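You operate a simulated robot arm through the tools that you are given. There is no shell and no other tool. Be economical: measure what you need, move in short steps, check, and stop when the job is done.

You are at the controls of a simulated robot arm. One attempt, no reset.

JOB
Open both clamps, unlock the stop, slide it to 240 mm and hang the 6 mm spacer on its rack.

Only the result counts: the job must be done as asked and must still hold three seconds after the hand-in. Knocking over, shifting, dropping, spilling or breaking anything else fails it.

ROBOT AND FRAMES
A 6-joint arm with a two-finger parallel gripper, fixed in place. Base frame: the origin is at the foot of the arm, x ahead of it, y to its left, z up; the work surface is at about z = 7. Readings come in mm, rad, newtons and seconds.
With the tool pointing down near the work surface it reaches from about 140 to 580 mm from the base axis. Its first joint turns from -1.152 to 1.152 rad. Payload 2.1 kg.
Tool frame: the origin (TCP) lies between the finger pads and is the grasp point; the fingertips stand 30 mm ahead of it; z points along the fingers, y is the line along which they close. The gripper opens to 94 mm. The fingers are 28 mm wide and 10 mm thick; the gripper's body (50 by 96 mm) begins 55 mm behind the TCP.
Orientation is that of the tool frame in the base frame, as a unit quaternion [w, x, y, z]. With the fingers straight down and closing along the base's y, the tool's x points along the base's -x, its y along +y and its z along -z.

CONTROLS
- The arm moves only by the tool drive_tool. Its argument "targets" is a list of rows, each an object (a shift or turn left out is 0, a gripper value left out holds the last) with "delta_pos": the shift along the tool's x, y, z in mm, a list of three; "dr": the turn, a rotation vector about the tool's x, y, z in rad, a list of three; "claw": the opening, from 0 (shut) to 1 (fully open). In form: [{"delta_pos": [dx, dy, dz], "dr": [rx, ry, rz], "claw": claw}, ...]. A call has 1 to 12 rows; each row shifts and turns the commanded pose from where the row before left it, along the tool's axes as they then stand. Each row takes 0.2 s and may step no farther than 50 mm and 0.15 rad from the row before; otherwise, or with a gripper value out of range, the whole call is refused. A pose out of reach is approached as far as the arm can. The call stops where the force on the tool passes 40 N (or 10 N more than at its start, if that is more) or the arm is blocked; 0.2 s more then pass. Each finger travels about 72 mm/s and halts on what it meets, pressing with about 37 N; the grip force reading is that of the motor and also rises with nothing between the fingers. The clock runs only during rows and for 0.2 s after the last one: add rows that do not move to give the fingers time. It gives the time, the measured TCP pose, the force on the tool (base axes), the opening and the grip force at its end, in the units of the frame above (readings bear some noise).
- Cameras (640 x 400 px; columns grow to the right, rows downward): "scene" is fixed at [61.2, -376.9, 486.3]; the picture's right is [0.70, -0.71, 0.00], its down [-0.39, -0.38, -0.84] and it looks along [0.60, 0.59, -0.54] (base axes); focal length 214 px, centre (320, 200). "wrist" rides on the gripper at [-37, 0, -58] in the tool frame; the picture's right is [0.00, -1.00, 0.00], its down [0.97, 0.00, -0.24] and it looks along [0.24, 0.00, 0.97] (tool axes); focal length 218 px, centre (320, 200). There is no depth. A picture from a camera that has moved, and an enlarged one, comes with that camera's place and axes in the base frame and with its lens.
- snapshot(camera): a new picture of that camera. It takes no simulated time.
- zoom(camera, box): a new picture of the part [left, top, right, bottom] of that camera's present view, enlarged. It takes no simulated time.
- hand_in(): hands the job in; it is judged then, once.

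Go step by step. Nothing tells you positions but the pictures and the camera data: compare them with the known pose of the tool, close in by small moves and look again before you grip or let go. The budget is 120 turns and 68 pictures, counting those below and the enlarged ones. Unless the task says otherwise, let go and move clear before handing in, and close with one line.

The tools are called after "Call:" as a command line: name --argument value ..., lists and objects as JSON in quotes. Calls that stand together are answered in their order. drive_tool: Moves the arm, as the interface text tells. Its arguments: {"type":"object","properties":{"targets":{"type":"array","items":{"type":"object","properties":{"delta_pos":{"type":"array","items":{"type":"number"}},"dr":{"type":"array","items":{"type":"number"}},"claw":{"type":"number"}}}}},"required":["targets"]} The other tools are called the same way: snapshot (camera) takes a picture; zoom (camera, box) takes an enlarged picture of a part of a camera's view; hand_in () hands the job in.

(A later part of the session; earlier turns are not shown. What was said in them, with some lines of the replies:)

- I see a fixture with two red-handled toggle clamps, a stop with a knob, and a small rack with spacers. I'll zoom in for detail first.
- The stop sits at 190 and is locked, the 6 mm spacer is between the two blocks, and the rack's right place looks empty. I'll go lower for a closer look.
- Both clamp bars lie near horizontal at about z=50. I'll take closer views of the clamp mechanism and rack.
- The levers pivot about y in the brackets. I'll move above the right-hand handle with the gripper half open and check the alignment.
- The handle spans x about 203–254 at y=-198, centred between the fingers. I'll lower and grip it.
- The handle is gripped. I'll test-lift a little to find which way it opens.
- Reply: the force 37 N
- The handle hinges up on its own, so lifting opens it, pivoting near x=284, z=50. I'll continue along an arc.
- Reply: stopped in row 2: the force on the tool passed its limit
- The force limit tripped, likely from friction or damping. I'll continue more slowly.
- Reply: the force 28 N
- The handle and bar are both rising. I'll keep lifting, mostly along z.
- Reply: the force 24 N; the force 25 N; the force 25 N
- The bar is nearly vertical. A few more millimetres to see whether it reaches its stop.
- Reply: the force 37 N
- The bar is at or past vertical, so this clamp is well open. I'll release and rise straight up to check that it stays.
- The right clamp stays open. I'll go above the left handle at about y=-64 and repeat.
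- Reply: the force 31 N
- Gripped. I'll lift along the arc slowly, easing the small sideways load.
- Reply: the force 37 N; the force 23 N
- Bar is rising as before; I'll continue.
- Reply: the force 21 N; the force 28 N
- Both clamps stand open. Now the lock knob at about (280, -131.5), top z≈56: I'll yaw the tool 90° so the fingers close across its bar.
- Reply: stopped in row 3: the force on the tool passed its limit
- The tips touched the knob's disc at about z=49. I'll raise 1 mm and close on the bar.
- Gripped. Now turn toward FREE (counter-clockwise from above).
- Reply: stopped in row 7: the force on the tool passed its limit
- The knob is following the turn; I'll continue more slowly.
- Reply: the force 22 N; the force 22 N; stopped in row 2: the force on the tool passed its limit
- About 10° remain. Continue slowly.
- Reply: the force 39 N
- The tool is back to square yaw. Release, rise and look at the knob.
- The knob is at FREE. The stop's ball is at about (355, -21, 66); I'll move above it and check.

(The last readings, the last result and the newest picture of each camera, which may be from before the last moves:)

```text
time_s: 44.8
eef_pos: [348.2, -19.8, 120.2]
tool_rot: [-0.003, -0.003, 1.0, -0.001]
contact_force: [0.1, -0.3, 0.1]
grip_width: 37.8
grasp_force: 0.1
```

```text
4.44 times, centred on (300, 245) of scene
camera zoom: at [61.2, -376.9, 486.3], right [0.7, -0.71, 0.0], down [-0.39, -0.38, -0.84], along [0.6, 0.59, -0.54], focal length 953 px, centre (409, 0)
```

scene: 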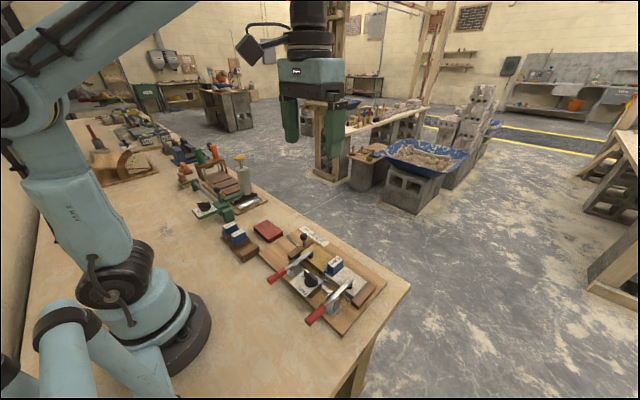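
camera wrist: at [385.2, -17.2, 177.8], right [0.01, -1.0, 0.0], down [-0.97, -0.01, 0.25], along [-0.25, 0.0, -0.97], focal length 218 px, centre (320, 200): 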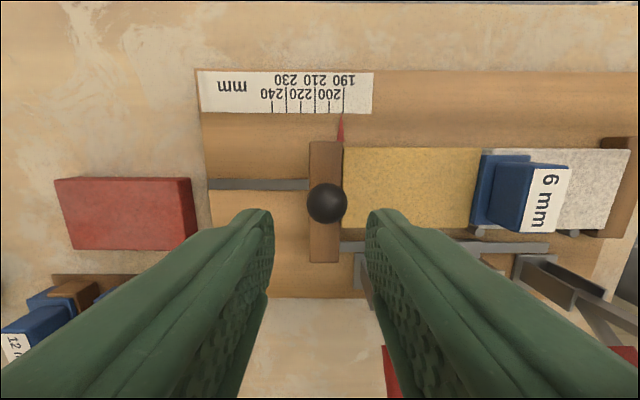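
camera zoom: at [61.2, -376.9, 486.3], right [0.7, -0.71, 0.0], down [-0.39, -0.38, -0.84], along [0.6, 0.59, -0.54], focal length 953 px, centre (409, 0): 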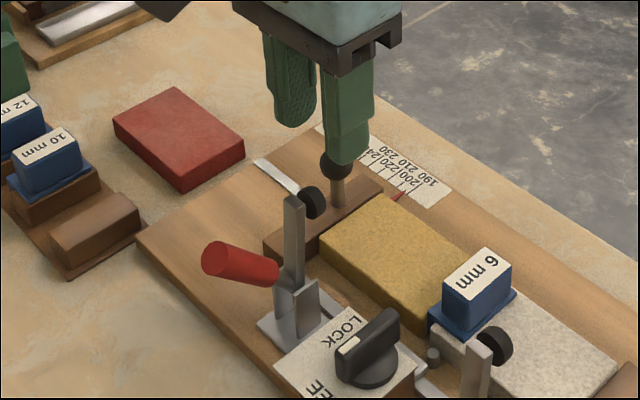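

The ball is at (354.7, -20.9). I'll centre on it, lower, and grip.

Call:
drive_tool --targets '[{"delta_pos": [-6.3, -1.5, 20]}, {"delta_pos": [0, 0, 18]}, {}, {"claw": 0.1}, {}, {}]'

Call:
snapshot --camera "wrist"

```text
time_s: 46.2
eef_pos: [353.9, -20.8, 80.9]
tool_rot: [-0.003, -0.004, 1.0, -0.001]
contact_force: [1.5, -0.4, -12.5]
grip_width: 20.9
grasp_force: 44.7
```

```text
25 pictures are left
camera wrist: at [391.7, -18.6, 138.2], right [0.01, -1.0, 0.0], down [-0.97, -0.01, 0.25], along [-0.25, 0.0, -0.97], focal length 218 px, centre (320, 200)
```

wrist: 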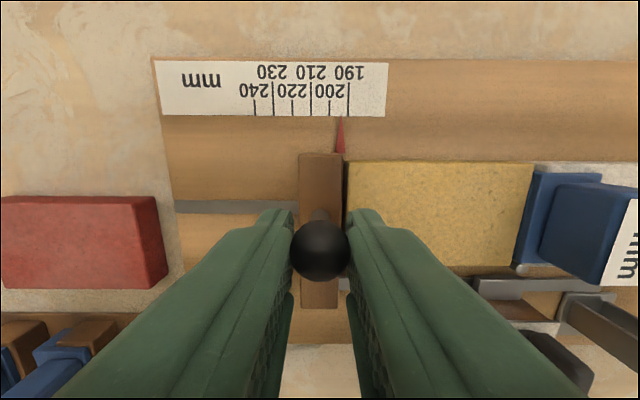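

The stop is free; it already shifted slightly to about 194. I'll slide it +y about 40 mm and re-measure.

Call:
drive_tool --targets '[{"delta_pos": [0, 3, 0]}, {"delta_pos": [0, 4, 0]}, {"delta_pos": [0, 4, 0]}, {"delta_pos": [0, 4, 0]}, {"delta_pos": [0, 4, 0]}, {"delta_pos": [0, 4, 0]}, {"delta_pos": [0, 4, 0]}, {"delta_pos": [0, 4, 0]}, {"delta_pos": [0, 4, 0]}, {"delta_pos": [0, 4, 0]}, {}]'

Call:
snapshot --camera "wrist"

```text
time_s: 48.0
eef_pos: [353.8, 7.3, 81.1]
tool_rot: [-0.008, -0.003, 1.0, -0.001]
contact_force: [-1.4, 0.9, 3.2]
grip_width: 20.8
grasp_force: 45.6
stopped in row 8: the force on the tool passed its limit (the readings are from after the stop); the commanded pose is now the measured one
```

```text
24 pictures are left
camera wrist: at [392.5, 9.9, 138.0], right [0.01, -1.0, 0.0], down [-0.97, -0.01, 0.26], along [-0.26, 0.0, -0.97], focal length 218 px, centre (320, 200)
```

wrist: 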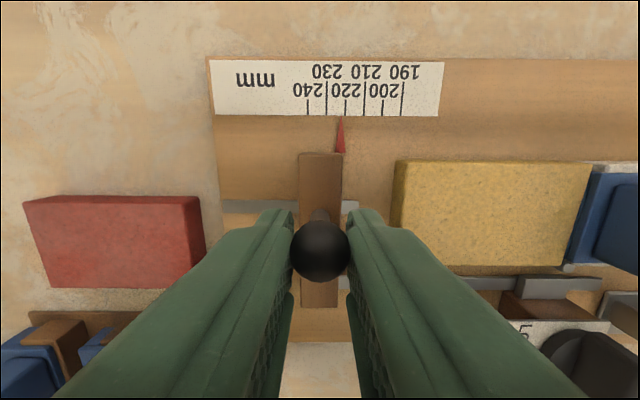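

The pointer reads about 223. I'll continue about 17 mm, slower.

Call:
drive_tool --targets '[{"delta_pos": [0, 2, 0]}, {"delta_pos": [0, 2, 0]}, {"delta_pos": [0, 2, 0]}, {"delta_pos": [0, 2, 0]}, {"delta_pos": [0, 2, 0]}, {"delta_pos": [0, 2, 0]}, {"delta_pos": [0, 2, 0]}, {"delta_pos": [0, 2, 0]}, {}, {}]'

Call:
zoom --camera "wrist" --box '[240, 50, 400, 150]'

```text
time_s: 50.1
eef_pos: [353.2, 24.4, 79.8]
tool_rot: [-0.007, -0.005, 1.0, -0.001]
contact_force: [18.0, 1.0, 5.3]
grip_width: 21.0
grasp_force: 45.9
```

```text
4.00 times, centred on (320, 100) of wrist
camera zoom: at [392.2, 26.4, 138.2], right [0.01, -1.0, 0.0], down [-0.97, -0.01, 0.25], along [-0.25, 0.0, -0.97], focal length 873 px, centre (320, 600)
```

zoom: 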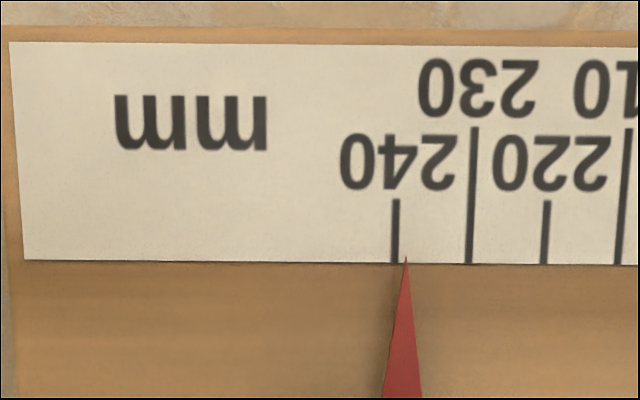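

It reads about 238.7–239, with some parallax. I'll nudge 1 mm, release, and measure with the camera straight over the pointer.

Call:
drive_tool --targets '[{"delta_pos": [0, 1, 0]}, {}, {}, {"claw": 0.4}, {}, {"delta_pos": [0, 0, -20]}, {"delta_pos": [0, -9.5, -20]}, {}]'

Call:
zoom --camera "wrist" --box '[240, 80, 400, 180]'

```text
time_s: 50.8
eef_pos: [355.1, 25.6, 80.7]
tool_rot: [-0.008, -0.003, 1.0, -0.001]
contact_force: [-1.1, -0.1, 5.3]
grip_width: 20.8
grasp_force: 44.9
stopped in row 3: the force on the tool passed its limit (the readings are from after the stop); the commanded pose is now the measured one
```

```text
4.00 times, centred on (320, 130) of wrist
camera zoom: at [392.3, 27.3, 138.0], right [0.01, -1.0, 0.0], down [-0.97, -0.01, 0.26], along [-0.26, 0.0, -0.97], focal length 873 px, centre (320, 480)
```

zoom: 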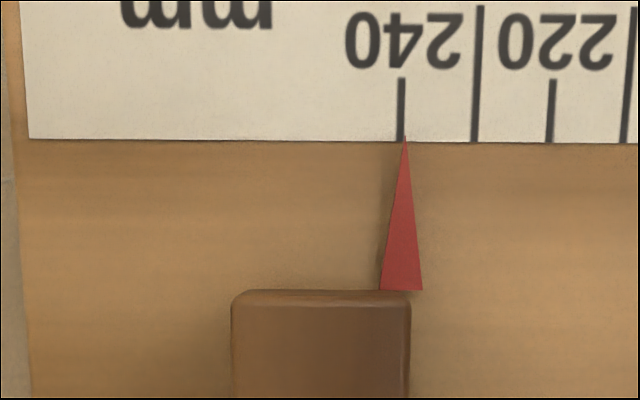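

It is within about half a millimetre now. Release gently and re-measure.

Call:
drive_tool --targets '[{"claw": 0.4}, {}, {"delta_pos": [0, 0, -20]}, {"delta_pos": [0, -12, -25]}, {}]'

Call:
zoom --camera "wrist" --box '[240, 80, 400, 180]'

```text
time_s: 52.0
eef_pos: [354.8, 13.2, 126.1]
tool_rot: [-0.008, -0.004, 1.0, -0.001]
contact_force: [0.4, 0.1, -0.2]
grip_width: 37.6
grasp_force: 0.0
```

```text
4.00 times, centred on (320, 130) of wrist
camera zoom: at [392.7, 13.9, 183.4], right [0.01, -1.0, 0.0], down [-0.97, -0.01, 0.26], along [-0.25, 0.0, -0.97], focal length 873 px, centre (320, 480)
```

zoom: 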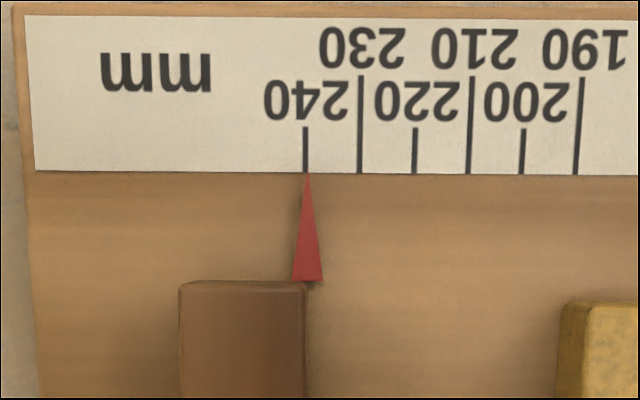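

The stop is at about 239.6–240. Next I'll look closely at the rack to understand how spacers hang.

Call:
drive_tool --targets '[{"delta_pos": [20, 20, -30], "dr": [-0.008, 0, 0]}, {"delta_pos": [30, 20, -30]}, {"delta_pos": [40, 20, 0]}, {"delta_pos": [40, 25, 10], "claw": 1}, {}, {}]'

Call:
snapshot --camera "wrist"

Call:
zoom --camera "scene" --box '[215, 210, 275, 270]'

```text
time_s: 53.4
eef_pos: [224.8, 96.4, 174.0]
tool_rot: [-0.009, -0.003, 1.0, 0.003]
contact_force: [-0.1, -0.3, -0.8]
grip_width: 94.0
grasp_force: 0.1
```

```text
20 pictures are left
camera wrist: at [263.4, 98.2, 232.6], right [0.01, -1.0, -0.01], down [-0.97, -0.01, 0.25], along [-0.26, 0.0, -0.97], focal length 218 px, centre (320, 200)
```

wrist: 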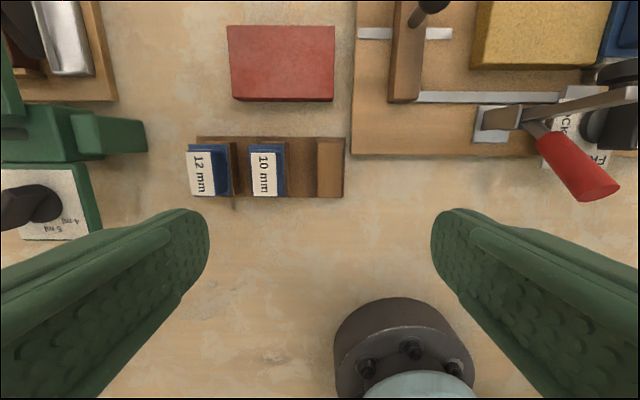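

```text
6.67 times, centred on (245, 240) of scene
camera zoom: at [61.2, -376.9, 486.3], right [0.7, -0.71, 0.0], down [-0.39, -0.38, -0.84], along [0.6, 0.59, -0.54], focal length 1430 px, centre (820, -67)
```

zoom: 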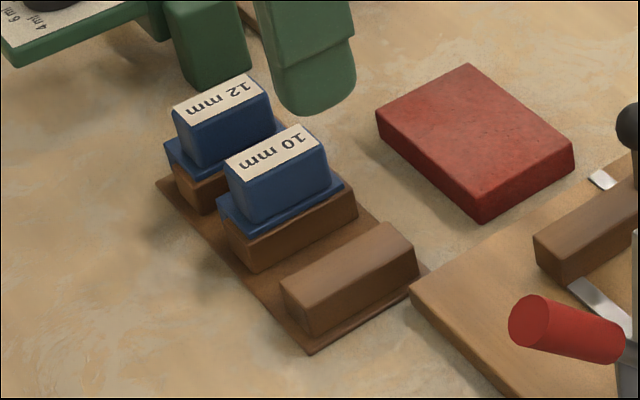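

Call:
zoom --camera "wrist" --box '[170, 110, 370, 235]'

```text
3.20 times, centred on (270, 172) of wrist
camera zoom: at [263.4, 98.2, 232.6], right [0.01, -1.0, -0.01], down [-0.97, -0.01, 0.25], along [-0.26, 0.0, -0.97], focal length 698 px, centre (480, 288)
```

zoom: 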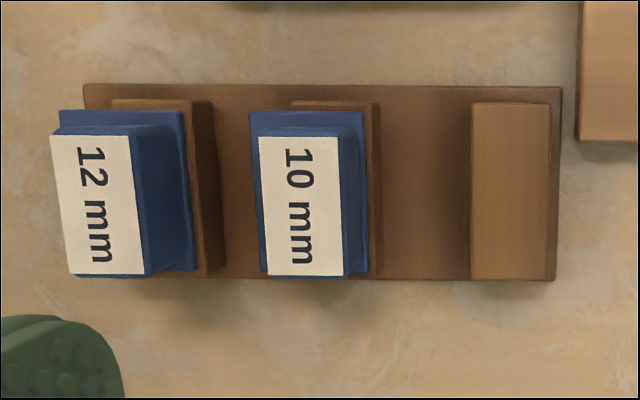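

Call:
zoom --camera "wrist" --box '[300, 125, 360, 205]'

Call:
zoom --camera "scene" --box '[225, 218, 257, 258]'

```text
5.00 times, centred on (330, 165) of wrist
camera zoom: at [263.4, 98.2, 232.6], right [0.01, -1.0, -0.01], down [-0.97, -0.01, 0.25], along [-0.26, 0.0, -0.97], focal length 1091 px, centre (270, 375)
```

zoom: 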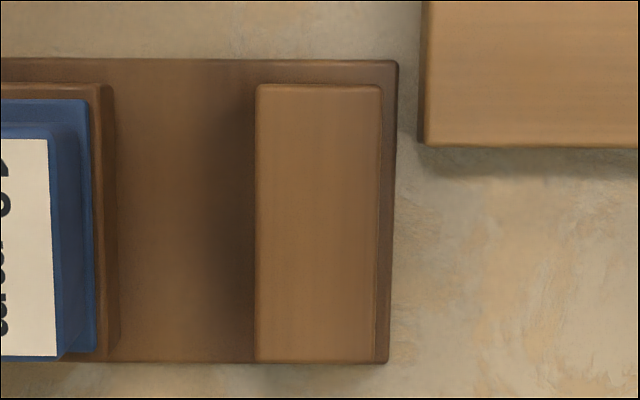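

```text
10.00 times, centred on (241, 238) of scene
camera zoom: at [61.2, -376.9, 486.3], right [0.7, -0.71, 0.0], down [-0.39, -0.38, -0.84], along [0.6, 0.59, -0.54], focal length 2145 px, centre (1110, -180)
```

zoom: 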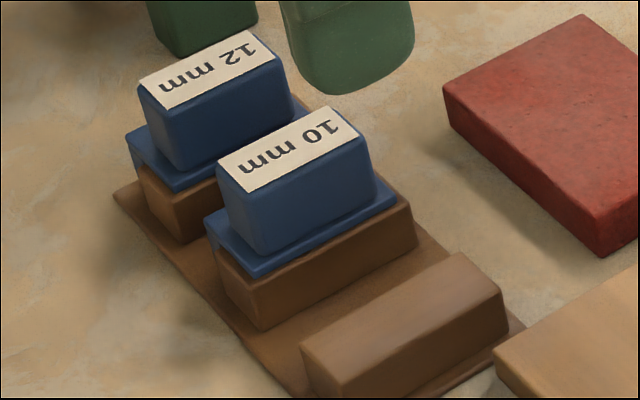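

The rack posts are solid: the spacer's flange rests on the post with its blade hanging at the post's +y side, just as it does over the grey block. I'll look closely at the 6 mm spacer.

Call:
drive_tool --targets '[{"delta_pos": [-30, -45, -10], "claw": 0.6}, {"delta_pos": [-30, -47, 0]}, {"delta_pos": [-35, -47, 0]}, {"delta_pos": [-35, -47, 0]}, {"delta_pos": [0, -47, 0]}, {"dr": [-0.016, 0, 0]}, {}]'

Call:
snapshot --camera "wrist"

Call:
zoom --camera "scene" --box '[290, 230, 370, 300]'

```text
refused: row 1 steps farther than a row can; nothing moved
```

```text
15 pictures are left
camera wrist: at [263.4, 98.2, 232.6], right [0.01, -1.0, -0.01], down [-0.97, -0.01, 0.25], along [-0.26, 0.0, -0.97], focal length 218 px, centre (320, 200)
```

wrist: 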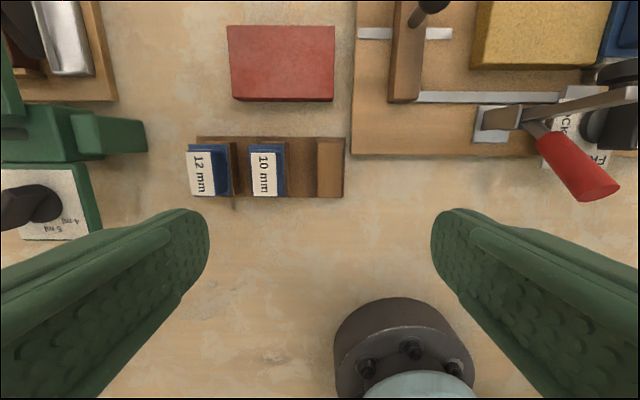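

```text
5.71 times, centred on (330, 265) of scene
camera zoom: at [61.2, -376.9, 486.3], right [0.7, -0.71, 0.0], down [-0.39, -0.38, -0.84], along [0.6, 0.59, -0.54], focal length 1226 px, centre (263, -171)
```

zoom: 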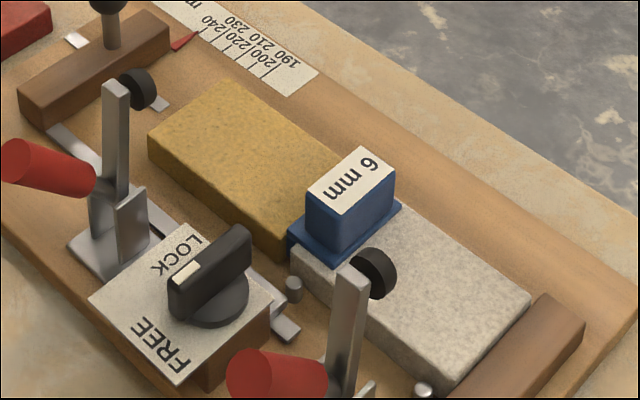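

A step was too long, so nothing moved. The view does confirm the flange rests on the grey block. I'll redo it with shorter steps.

Call:
drive_tool --targets '[{"delta_pos": [-20, -35, -10], "claw": 0.6}, {"delta_pos": [-20, -35, 0]}, {"delta_pos": [-22, -38, 0]}, {"delta_pos": [-22, -38, 0]}, {"delta_pos": [-22, -40, 0]}, {"delta_pos": [-22, -40, 0]}, {"dr": [-0.012, 0, 0]}, {"delta_pos": [0, -8, 30]}, {}]'

Call:
snapshot --camera "wrist"

```text
time_s: 55.4
eef_pos: [355.1, -133.2, 151.7]
tool_rot: [-0.008, -0.003, 1.0, 0.008]
contact_force: [-0.8, -0.4, -0.3]
grip_width: 56.5
grasp_force: 0.1
```

```text
13 pictures are left
camera wrist: at [393.4, -133.9, 210.6], right [0.01, -1.0, -0.02], down [-0.97, -0.01, 0.25], along [-0.26, 0.02, -0.97], focal length 218 px, centre (320, 200)
```

wrist: 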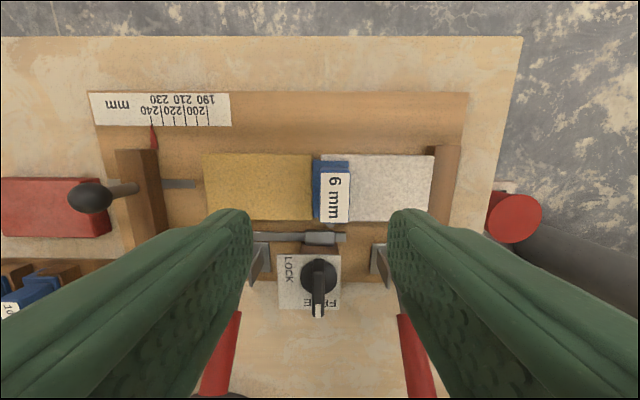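

The spacer handle is centred at about (354.6, -142), top z≈60, and should go to about (237, 90.5) over the empty post. I'll square the tool, centre and lower.

Call:
drive_tool --targets '[{"delta_pos": [0, -8, 0], "dr": [0.017, -0.016, 0], "claw": 0.5}, {"delta_pos": [0, 0, 25]}, {"delta_pos": [0, 0, 25]}, {}]'

Call:
snapshot --camera "wrist"

```text
time_s: 56.4
eef_pos: [355.4, -143.2, 104.8]
tool_rot: [0.001, -0.004, 1.0, 0.001]
contact_force: [-0.4, 0.4, -0.4]
grip_width: 46.9
grasp_force: 0.1
```

```text
12 pictures are left
camera wrist: at [391.8, -141.6, 162.2], right [0.01, -1.0, 0.0], down [-0.97, -0.01, 0.24], along [-0.24, 0.0, -0.97], focal length 218 px, centre (320, 200)
```

wrist: 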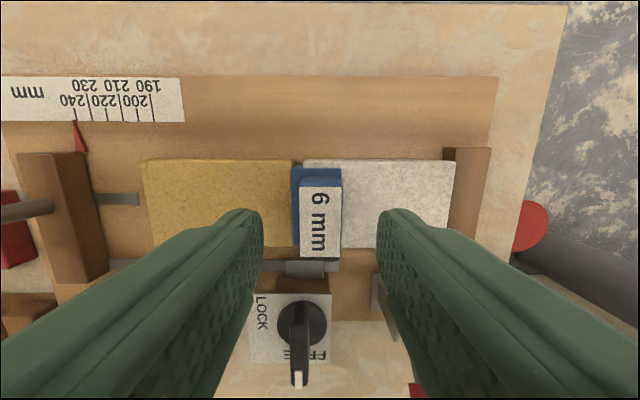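

Well centred. Lower and grip.

Call:
drive_tool --targets '[{"delta_pos": [-0.5, 0, 15]}, {"delta_pos": [0, 0, 10]}, {"delta_pos": [0, 0, 3]}, {}, {"claw": 0.15}, {}, {}]'

Call:
snapshot --camera "wrist"

```text
time_s: 58.0
eef_pos: [356.9, -143.0, 76.9]
tool_rot: [-0.001, -0.003, 1.0, 0.001]
contact_force: [0.6, -0.8, -0.3]
grip_width: 20.8
grasp_force: 37.2
```

```text
11 pictures are left
camera wrist: at [392.8, -141.1, 134.5], right [0.01, -1.0, 0.0], down [-0.97, -0.01, 0.24], along [-0.24, 0.0, -0.97], focal length 218 px, centre (320, 200)
```

wrist: 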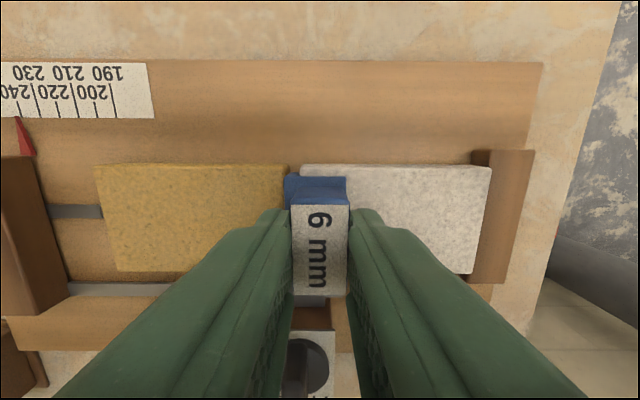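

Gripped. Lift slowly straight up.

Call:
drive_tool --targets '[{"delta_pos": [0, 0, -2]}, {"delta_pos": [0, 0, -4]}, {"delta_pos": [0, 0, -6]}, {"delta_pos": [0, 0, -8]}, {"delta_pos": [0, 0, -15]}, {"delta_pos": [0, 0, -25]}, {"delta_pos": [0, 0, -30]}, {"delta_pos": [0, 0, -30]}, {}]'

Call:
snapshot --camera "wrist"

```text
time_s: 60.0
eef_pos: [354.5, -143.1, 196.2]
tool_rot: [0.0, -0.003, 1.0, 0.001]
contact_force: [-0.3, 0.3, 1.1]
grip_width: 14.0
grasp_force: 0.0
```

```text
10 pictures are left
camera wrist: at [391.3, -142.5, 255.2], right [0.01, -1.0, 0.0], down [-0.97, -0.01, 0.24], along [-0.24, 0.0, -0.97], focal length 218 px, centre (320, 200)
```

wrist: 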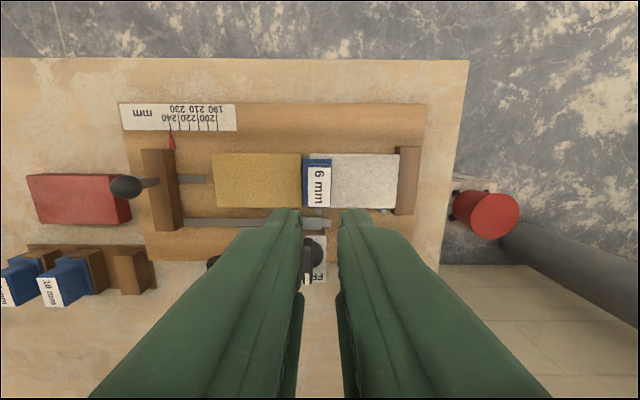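

The grip slipped off, with the spacer still in place undisturbed. I'll go back, grip lower on the handle, and close fully.

Call:
drive_tool --targets '[{"claw": 0.5}, {"delta_pos": [-0.5, 0.5, 30]}, {"delta_pos": [0, 0, 30]}, {"delta_pos": [0, 0, 30]}, {"delta_pos": [0, 0, 20]}, {"delta_pos": [0, 0, 6]}, {"delta_pos": [0, 0, 3]}, {"delta_pos": [0, 0, 1.5]}, {"delta_pos": [0, 0, 1.5]}, {}]'

Call:
snapshot --camera "wrist"

```text
time_s: 62.2
eef_pos: [356.7, -140.9, 72.4]
tool_rot: [0.0, -0.004, 1.0, 0.001]
contact_force: [0.0, -0.3, 0.5]
grip_width: 46.8
grasp_force: 0.1
```

```text
9 pictures are left
camera wrist: at [392.8, -141.0, 131.4], right [0.01, -1.0, 0.0], down [-0.97, -0.01, 0.24], along [-0.24, 0.0, -0.97], focal length 218 px, centre (320, 200)
```

wrist: 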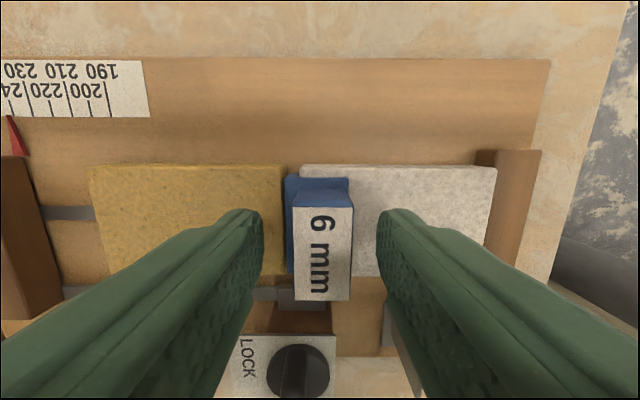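

Call:
drive_tool --targets '[{"delta_pos": [0, 0, 1.5]}, {}, {"claw": 0}, {}, {}, {}, {}]'

Call:
drive_tool --targets '[{"delta_pos": [0, 0, -1]}, {"delta_pos": [0, 0, -1]}, {"delta_pos": [0, 0, -1]}, {"delta_pos": [0, 0, -2]}, {"delta_pos": [0, 0, -2]}, {"delta_pos": [0, 0, -3]}, {}]'

```text
time_s: 63.8
eef_pos: [356.1, -141.5, 71.1]
tool_rot: [0.0, -0.003, 1.0, 0.001]
contact_force: [0.7, -1.0, -0.3]
grip_width: 20.6
grasp_force: 36.9
```

```text
time_s: 65.4
eef_pos: [356.7, -143.6, 83.0]
tool_rot: [0.0, -0.004, 1.0, 0.001]
contact_force: [0.0, 0.3, -0.1]
grip_width: 20.7
grasp_force: 37.0
```

Call:
drive_tool --targets '[{"delta_pos": [0, 0, -3]}, {"delta_pos": [0, 0, -4]}, {"delta_pos": [0, 0, -5]}, {"delta_pos": [0, 0, -6]}, {}]'

Call:
snapshot --camera "wrist"

```text
time_s: 66.6
eef_pos: [355.4, -144.2, 100.2]
tool_rot: [0.0, -0.004, 1.0, 0.001]
contact_force: [0.3, -0.4, 0.6]
grip_width: 20.8
grasp_force: 36.7
```

```text
8 pictures are left
camera wrist: at [392.0, -141.3, 158.4], right [0.01, -1.0, 0.0], down [-0.97, -0.01, 0.24], along [-0.24, 0.0, -0.97], focal length 218 px, centre (320, 200)
```

wrist: 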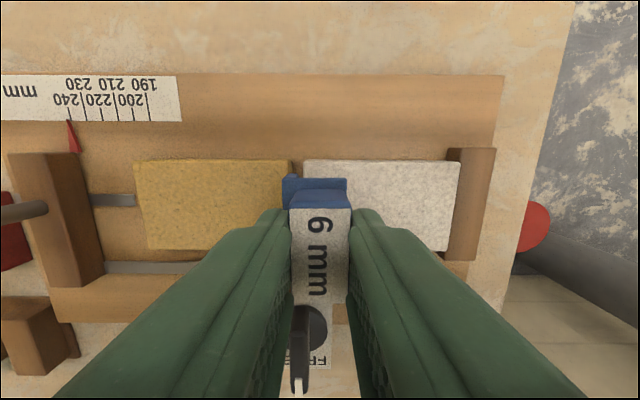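

The spacer is lifted. Raise to a safe height and carry gently to above the rack's empty post.

Call:
drive_tool --targets '[{"delta_pos": [0, 0, -10]}, {"delta_pos": [0, 0, -20]}, {"delta_pos": [0, 0, -25]}, {"delta_pos": [0, 0, -20]}, {"delta_pos": [0, 0, -10]}, {}]'

Call:
drive_tool --targets '[{"delta_pos": [5, 10, 0]}, {"delta_pos": [12, 23, 0]}, {"delta_pos": [13, 26, 0]}, {"delta_pos": [13, 26, 0]}, {"delta_pos": [13, 26, 0]}, {"delta_pos": [13, 26, 0]}, {"delta_pos": [13, 26, 0]}, {"delta_pos": [13, 26, 0]}, {"delta_pos": [12, 23, 0]}, {"delta_pos": [8, 15, 0]}, {"delta_pos": [3, 6, 0]}, {}]'

```text
time_s: 68.0
eef_pos: [356.3, -141.8, 185.0]
tool_rot: [0.0, -0.003, 1.0, 0.0]
contact_force: [0.0, 0.1, -0.8]
grip_width: 20.6
grasp_force: 36.8
```

```text
time_s: 70.6
eef_pos: [236.0, 91.1, 186.7]
tool_rot: [0.0, -0.004, 1.0, 0.001]
contact_force: [0.5, 0.5, -0.4]
grip_width: 20.4
grasp_force: 37.2
```

Call:
drive_tool --targets '[{"delta_pos": [0, 0, 20]}, {"delta_pos": [0, 0, 25]}, {"delta_pos": [0, 0, 20]}, {"delta_pos": [0, 0, 10]}, {}]'

Call:
snapshot --camera "wrist"

Call:
zoom --camera "scene" --box '[210, 190, 300, 270]'

```text
time_s: 71.8
eef_pos: [236.2, 87.9, 111.4]
tool_rot: [0.0, -0.003, 1.0, 0.0]
contact_force: [0.6, -0.3, -0.5]
grip_width: 20.5
grasp_force: 36.8
```

```text
7 pictures are left
camera wrist: at [273.0, 90.8, 169.9], right [0.01, -1.0, 0.0], down [-0.97, -0.01, 0.24], along [-0.24, 0.0, -0.97], focal length 218 px, centre (320, 200)
```

wrist: 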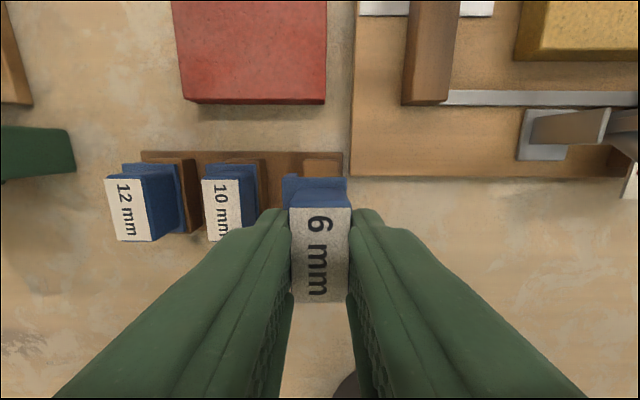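

```text
5.00 times, centred on (255, 230) of scene
camera zoom: at [61.2, -376.9, 486.3], right [0.7, -0.71, 0.0], down [-0.39, -0.38, -0.84], along [0.6, 0.59, -0.54], focal length 1072 px, centre (645, 50)
```

zoom: 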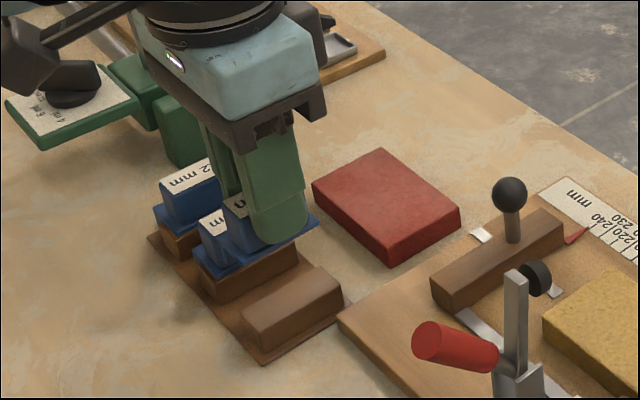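

The post spans y≈77.5–101.5 and the blade's inner face is at ≈100.6, so I shift +2.2 mm. Then I'll lower partway and check again.

Call:
drive_tool --targets '[{"delta_pos": [-0.5, 2.2, 0]}, {"delta_pos": [0, 0, 10]}, {"delta_pos": [0, 0, 8]}, {"delta_pos": [0, 0, 4]}, {}]'

Call:
zoom --camera "wrist" --box '[190, 100, 390, 230]'

```text
time_s: 73.0
eef_pos: [236.8, 92.0, 89.6]
tool_rot: [0.0, -0.004, 1.0, 0.001]
contact_force: [0.9, 0.5, -0.2]
grip_width: 21.0
grasp_force: 37.5
```

```text
3.08 times, centred on (290, 165) of wrist
camera zoom: at [273.7, 93.5, 147.6], right [0.01, -1.0, 0.0], down [-0.97, -0.01, 0.24], along [-0.24, 0.0, -0.97], focal length 672 px, centre (412, 308)
```

zoom: 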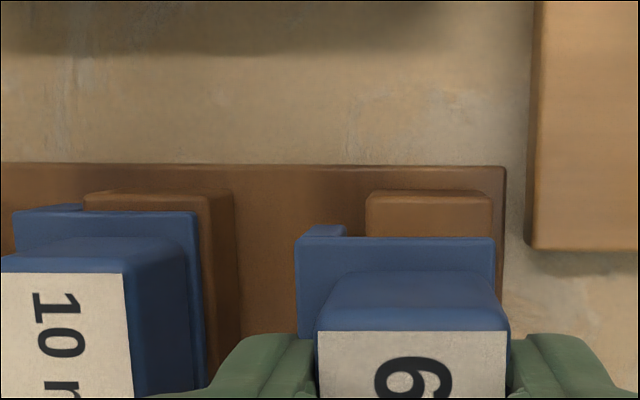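

Blade and post line up with about 1.5 mm clearance. Lower in small steps until it touches.

Call:
drive_tool --targets '[{"delta_pos": [0, -0.5, 4]}, {"delta_pos": [0, 0, 4]}, {"delta_pos": [0, 0, 4]}, {"delta_pos": [0, 0, 2]}, {"delta_pos": [0, 0, 2]}, {}]'

Call:
drive_tool --targets '[{"delta_pos": [0, 0, 1]}, {"delta_pos": [0, 0, 1]}, {"delta_pos": [0, 0, 1]}, {}]'

```text
time_s: 74.4
eef_pos: [237.4, 91.7, 73.0]
tool_rot: [0.0, -0.004, 1.0, 0.0]
contact_force: [0.3, 0.9, 0.0]
grip_width: 20.6
grasp_force: 37.1
```

```text
time_s: 75.4
eef_pos: [237.1, 93.2, 70.2]
tool_rot: [-0.001, -0.004, 1.0, 0.001]
contact_force: [0.1, 0.6, 0.2]
grip_width: 20.6
grasp_force: 37.4
```

Call:
drive_tool --targets '[{"delta_pos": [0, 0, 1]}, {"delta_pos": [0, 0, 1]}, {"delta_pos": [0, 0, 1]}, {}]'

Call:
zoom --camera "wrist" --box '[190, 100, 390, 230]'

```text
time_s: 76.4
eef_pos: [236.7, 93.7, 67.8]
tool_rot: [0.0, -0.004, 1.0, 0.001]
contact_force: [-0.2, 0.4, 0.1]
grip_width: 20.7
grasp_force: 36.8
```

```text
3.08 times, centred on (290, 165) of wrist
camera zoom: at [273.6, 93.8, 125.1], right [0.01, -1.0, 0.0], down [-0.97, -0.01, 0.24], along [-0.24, 0.0, -0.97], focal length 672 px, centre (412, 308)
```

zoom: 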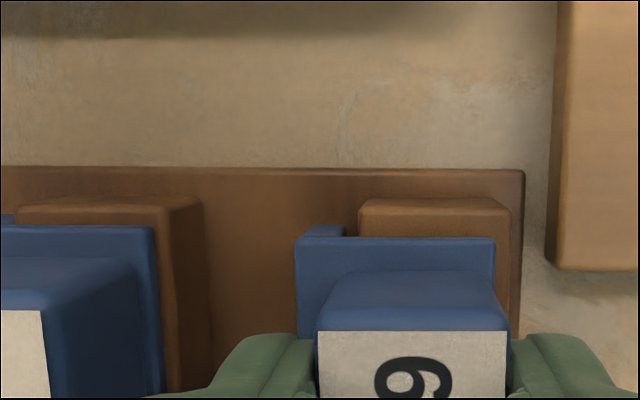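

Nearly seated, with a bit of gap left. Continue down.

Call:
drive_tool --targets '[{"delta_pos": [0, -0.7, 0]}, {"delta_pos": [0, 0, 1]}, {"delta_pos": [0, 0, 1]}, {}]'

Call:
drive_tool --targets '[{"delta_pos": [0, 0, 0.7]}, {"delta_pos": [0, 0, 0.7]}, {}]'

```text
time_s: 77.4
eef_pos: [237.2, 92.7, 63.8]
tool_rot: [-0.001, -0.003, 1.0, 0.001]
contact_force: [0.0, -0.1, 0.2]
grip_width: 20.7
grasp_force: 36.2
```

```text
time_s: 78.2
eef_pos: [236.8, 90.0, 62.5]
tool_rot: [0.001, -0.004, 1.0, 0.0]
contact_force: [0.8, 0.7, 5.8]
grip_width: 20.6
grasp_force: 37.3
```

A light upward contact has appeared. I'll check whether the flange is on the post.

Call:
zoom --camera "wrist" --box '[190, 100, 390, 230]'

```text
3.08 times, centred on (290, 165) of wrist
camera zoom: at [273.8, 91.7, 120.8], right [0.01, -1.0, 0.0], down [-0.97, -0.01, 0.24], along [-0.24, 0.0, -0.97], focal length 672 px, centre (412, 308)
```

zoom: 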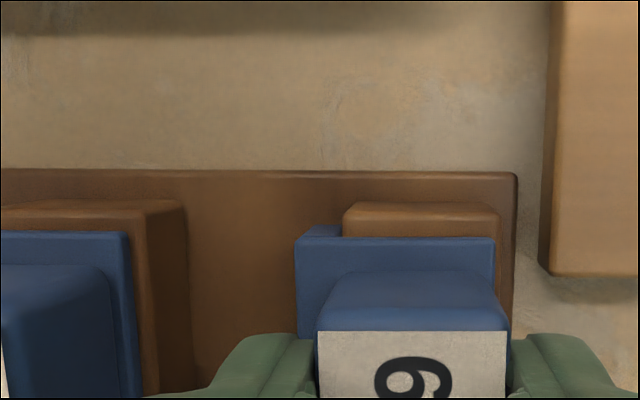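

Call:
drive_tool --targets '[{"delta_pos": [0, 0.3, 0.5]}, {}, {}]'

```text
time_s: 79.0
eef_pos: [236.4, 91.0, 62.6]
tool_rot: [0.001, -0.003, 1.0, 0.001]
contact_force: [0.4, -0.2, 3.1]
grip_width: 20.6
grasp_force: 37.1
```

The flange sits right on the post top. Release and back off straight up.

Call:
drive_tool --targets '[{"claw": 0.3}, {"claw": 0.38}, {}, {"delta_pos": [0, 0, -10]}, {"delta_pos": [0, 0, -30]}, {"delta_pos": [0, 0, -40]}, {"delta_pos": [0, 0, -40]}, {"delta_pos": [0, 0, -30]}, {}]'

Call:
snapshot --camera "wrist"

Call:
zoom --camera "scene" --box '[210, 200, 350, 300]'

```text
time_s: 81.0
eef_pos: [240.3, 91.0, 216.0]
tool_rot: [0.0, -0.003, 1.0, 0.001]
contact_force: [-0.2, 0.1, 0.5]
grip_width: 35.6
grasp_force: 0.1
```

```text
2 pictures are left
camera wrist: at [276.8, 92.7, 273.8], right [0.01, -1.0, 0.0], down [-0.97, -0.01, 0.24], along [-0.24, 0.0, -0.97], focal length 218 px, centre (320, 200)
```

wrist: 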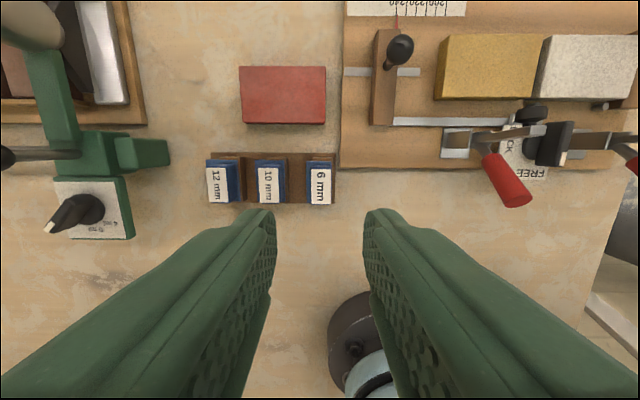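

```text
4.00 times, centred on (280, 250) of scene
camera zoom: at [61.2, -376.9, 486.3], right [0.7, -0.71, 0.0], down [-0.39, -0.38, -0.84], along [0.6, 0.59, -0.54], focal length 858 px, centre (480, 0)
```

zoom: 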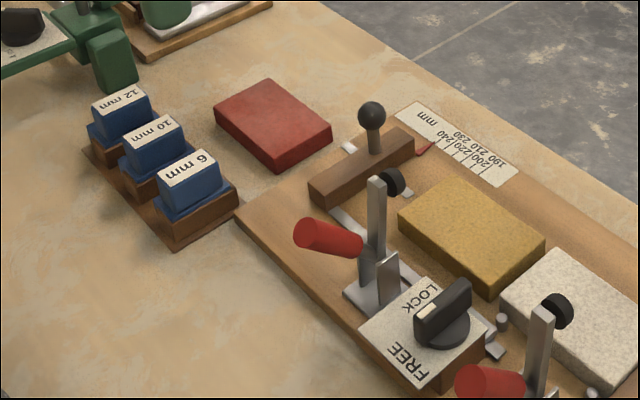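

The spacer hangs level on its rack post, both clamps are open, the knob is at FREE and the stop is at 240. The gripper is clear, so I'm handing in.

Call:
hand_in

```text
The job is handed in.
```

I opened both clamps, turned the lock to FREE, slid the stop to about 240 mm (the last close reading was roughly 239.6) and hung the 6 mm spacer on its rack post.
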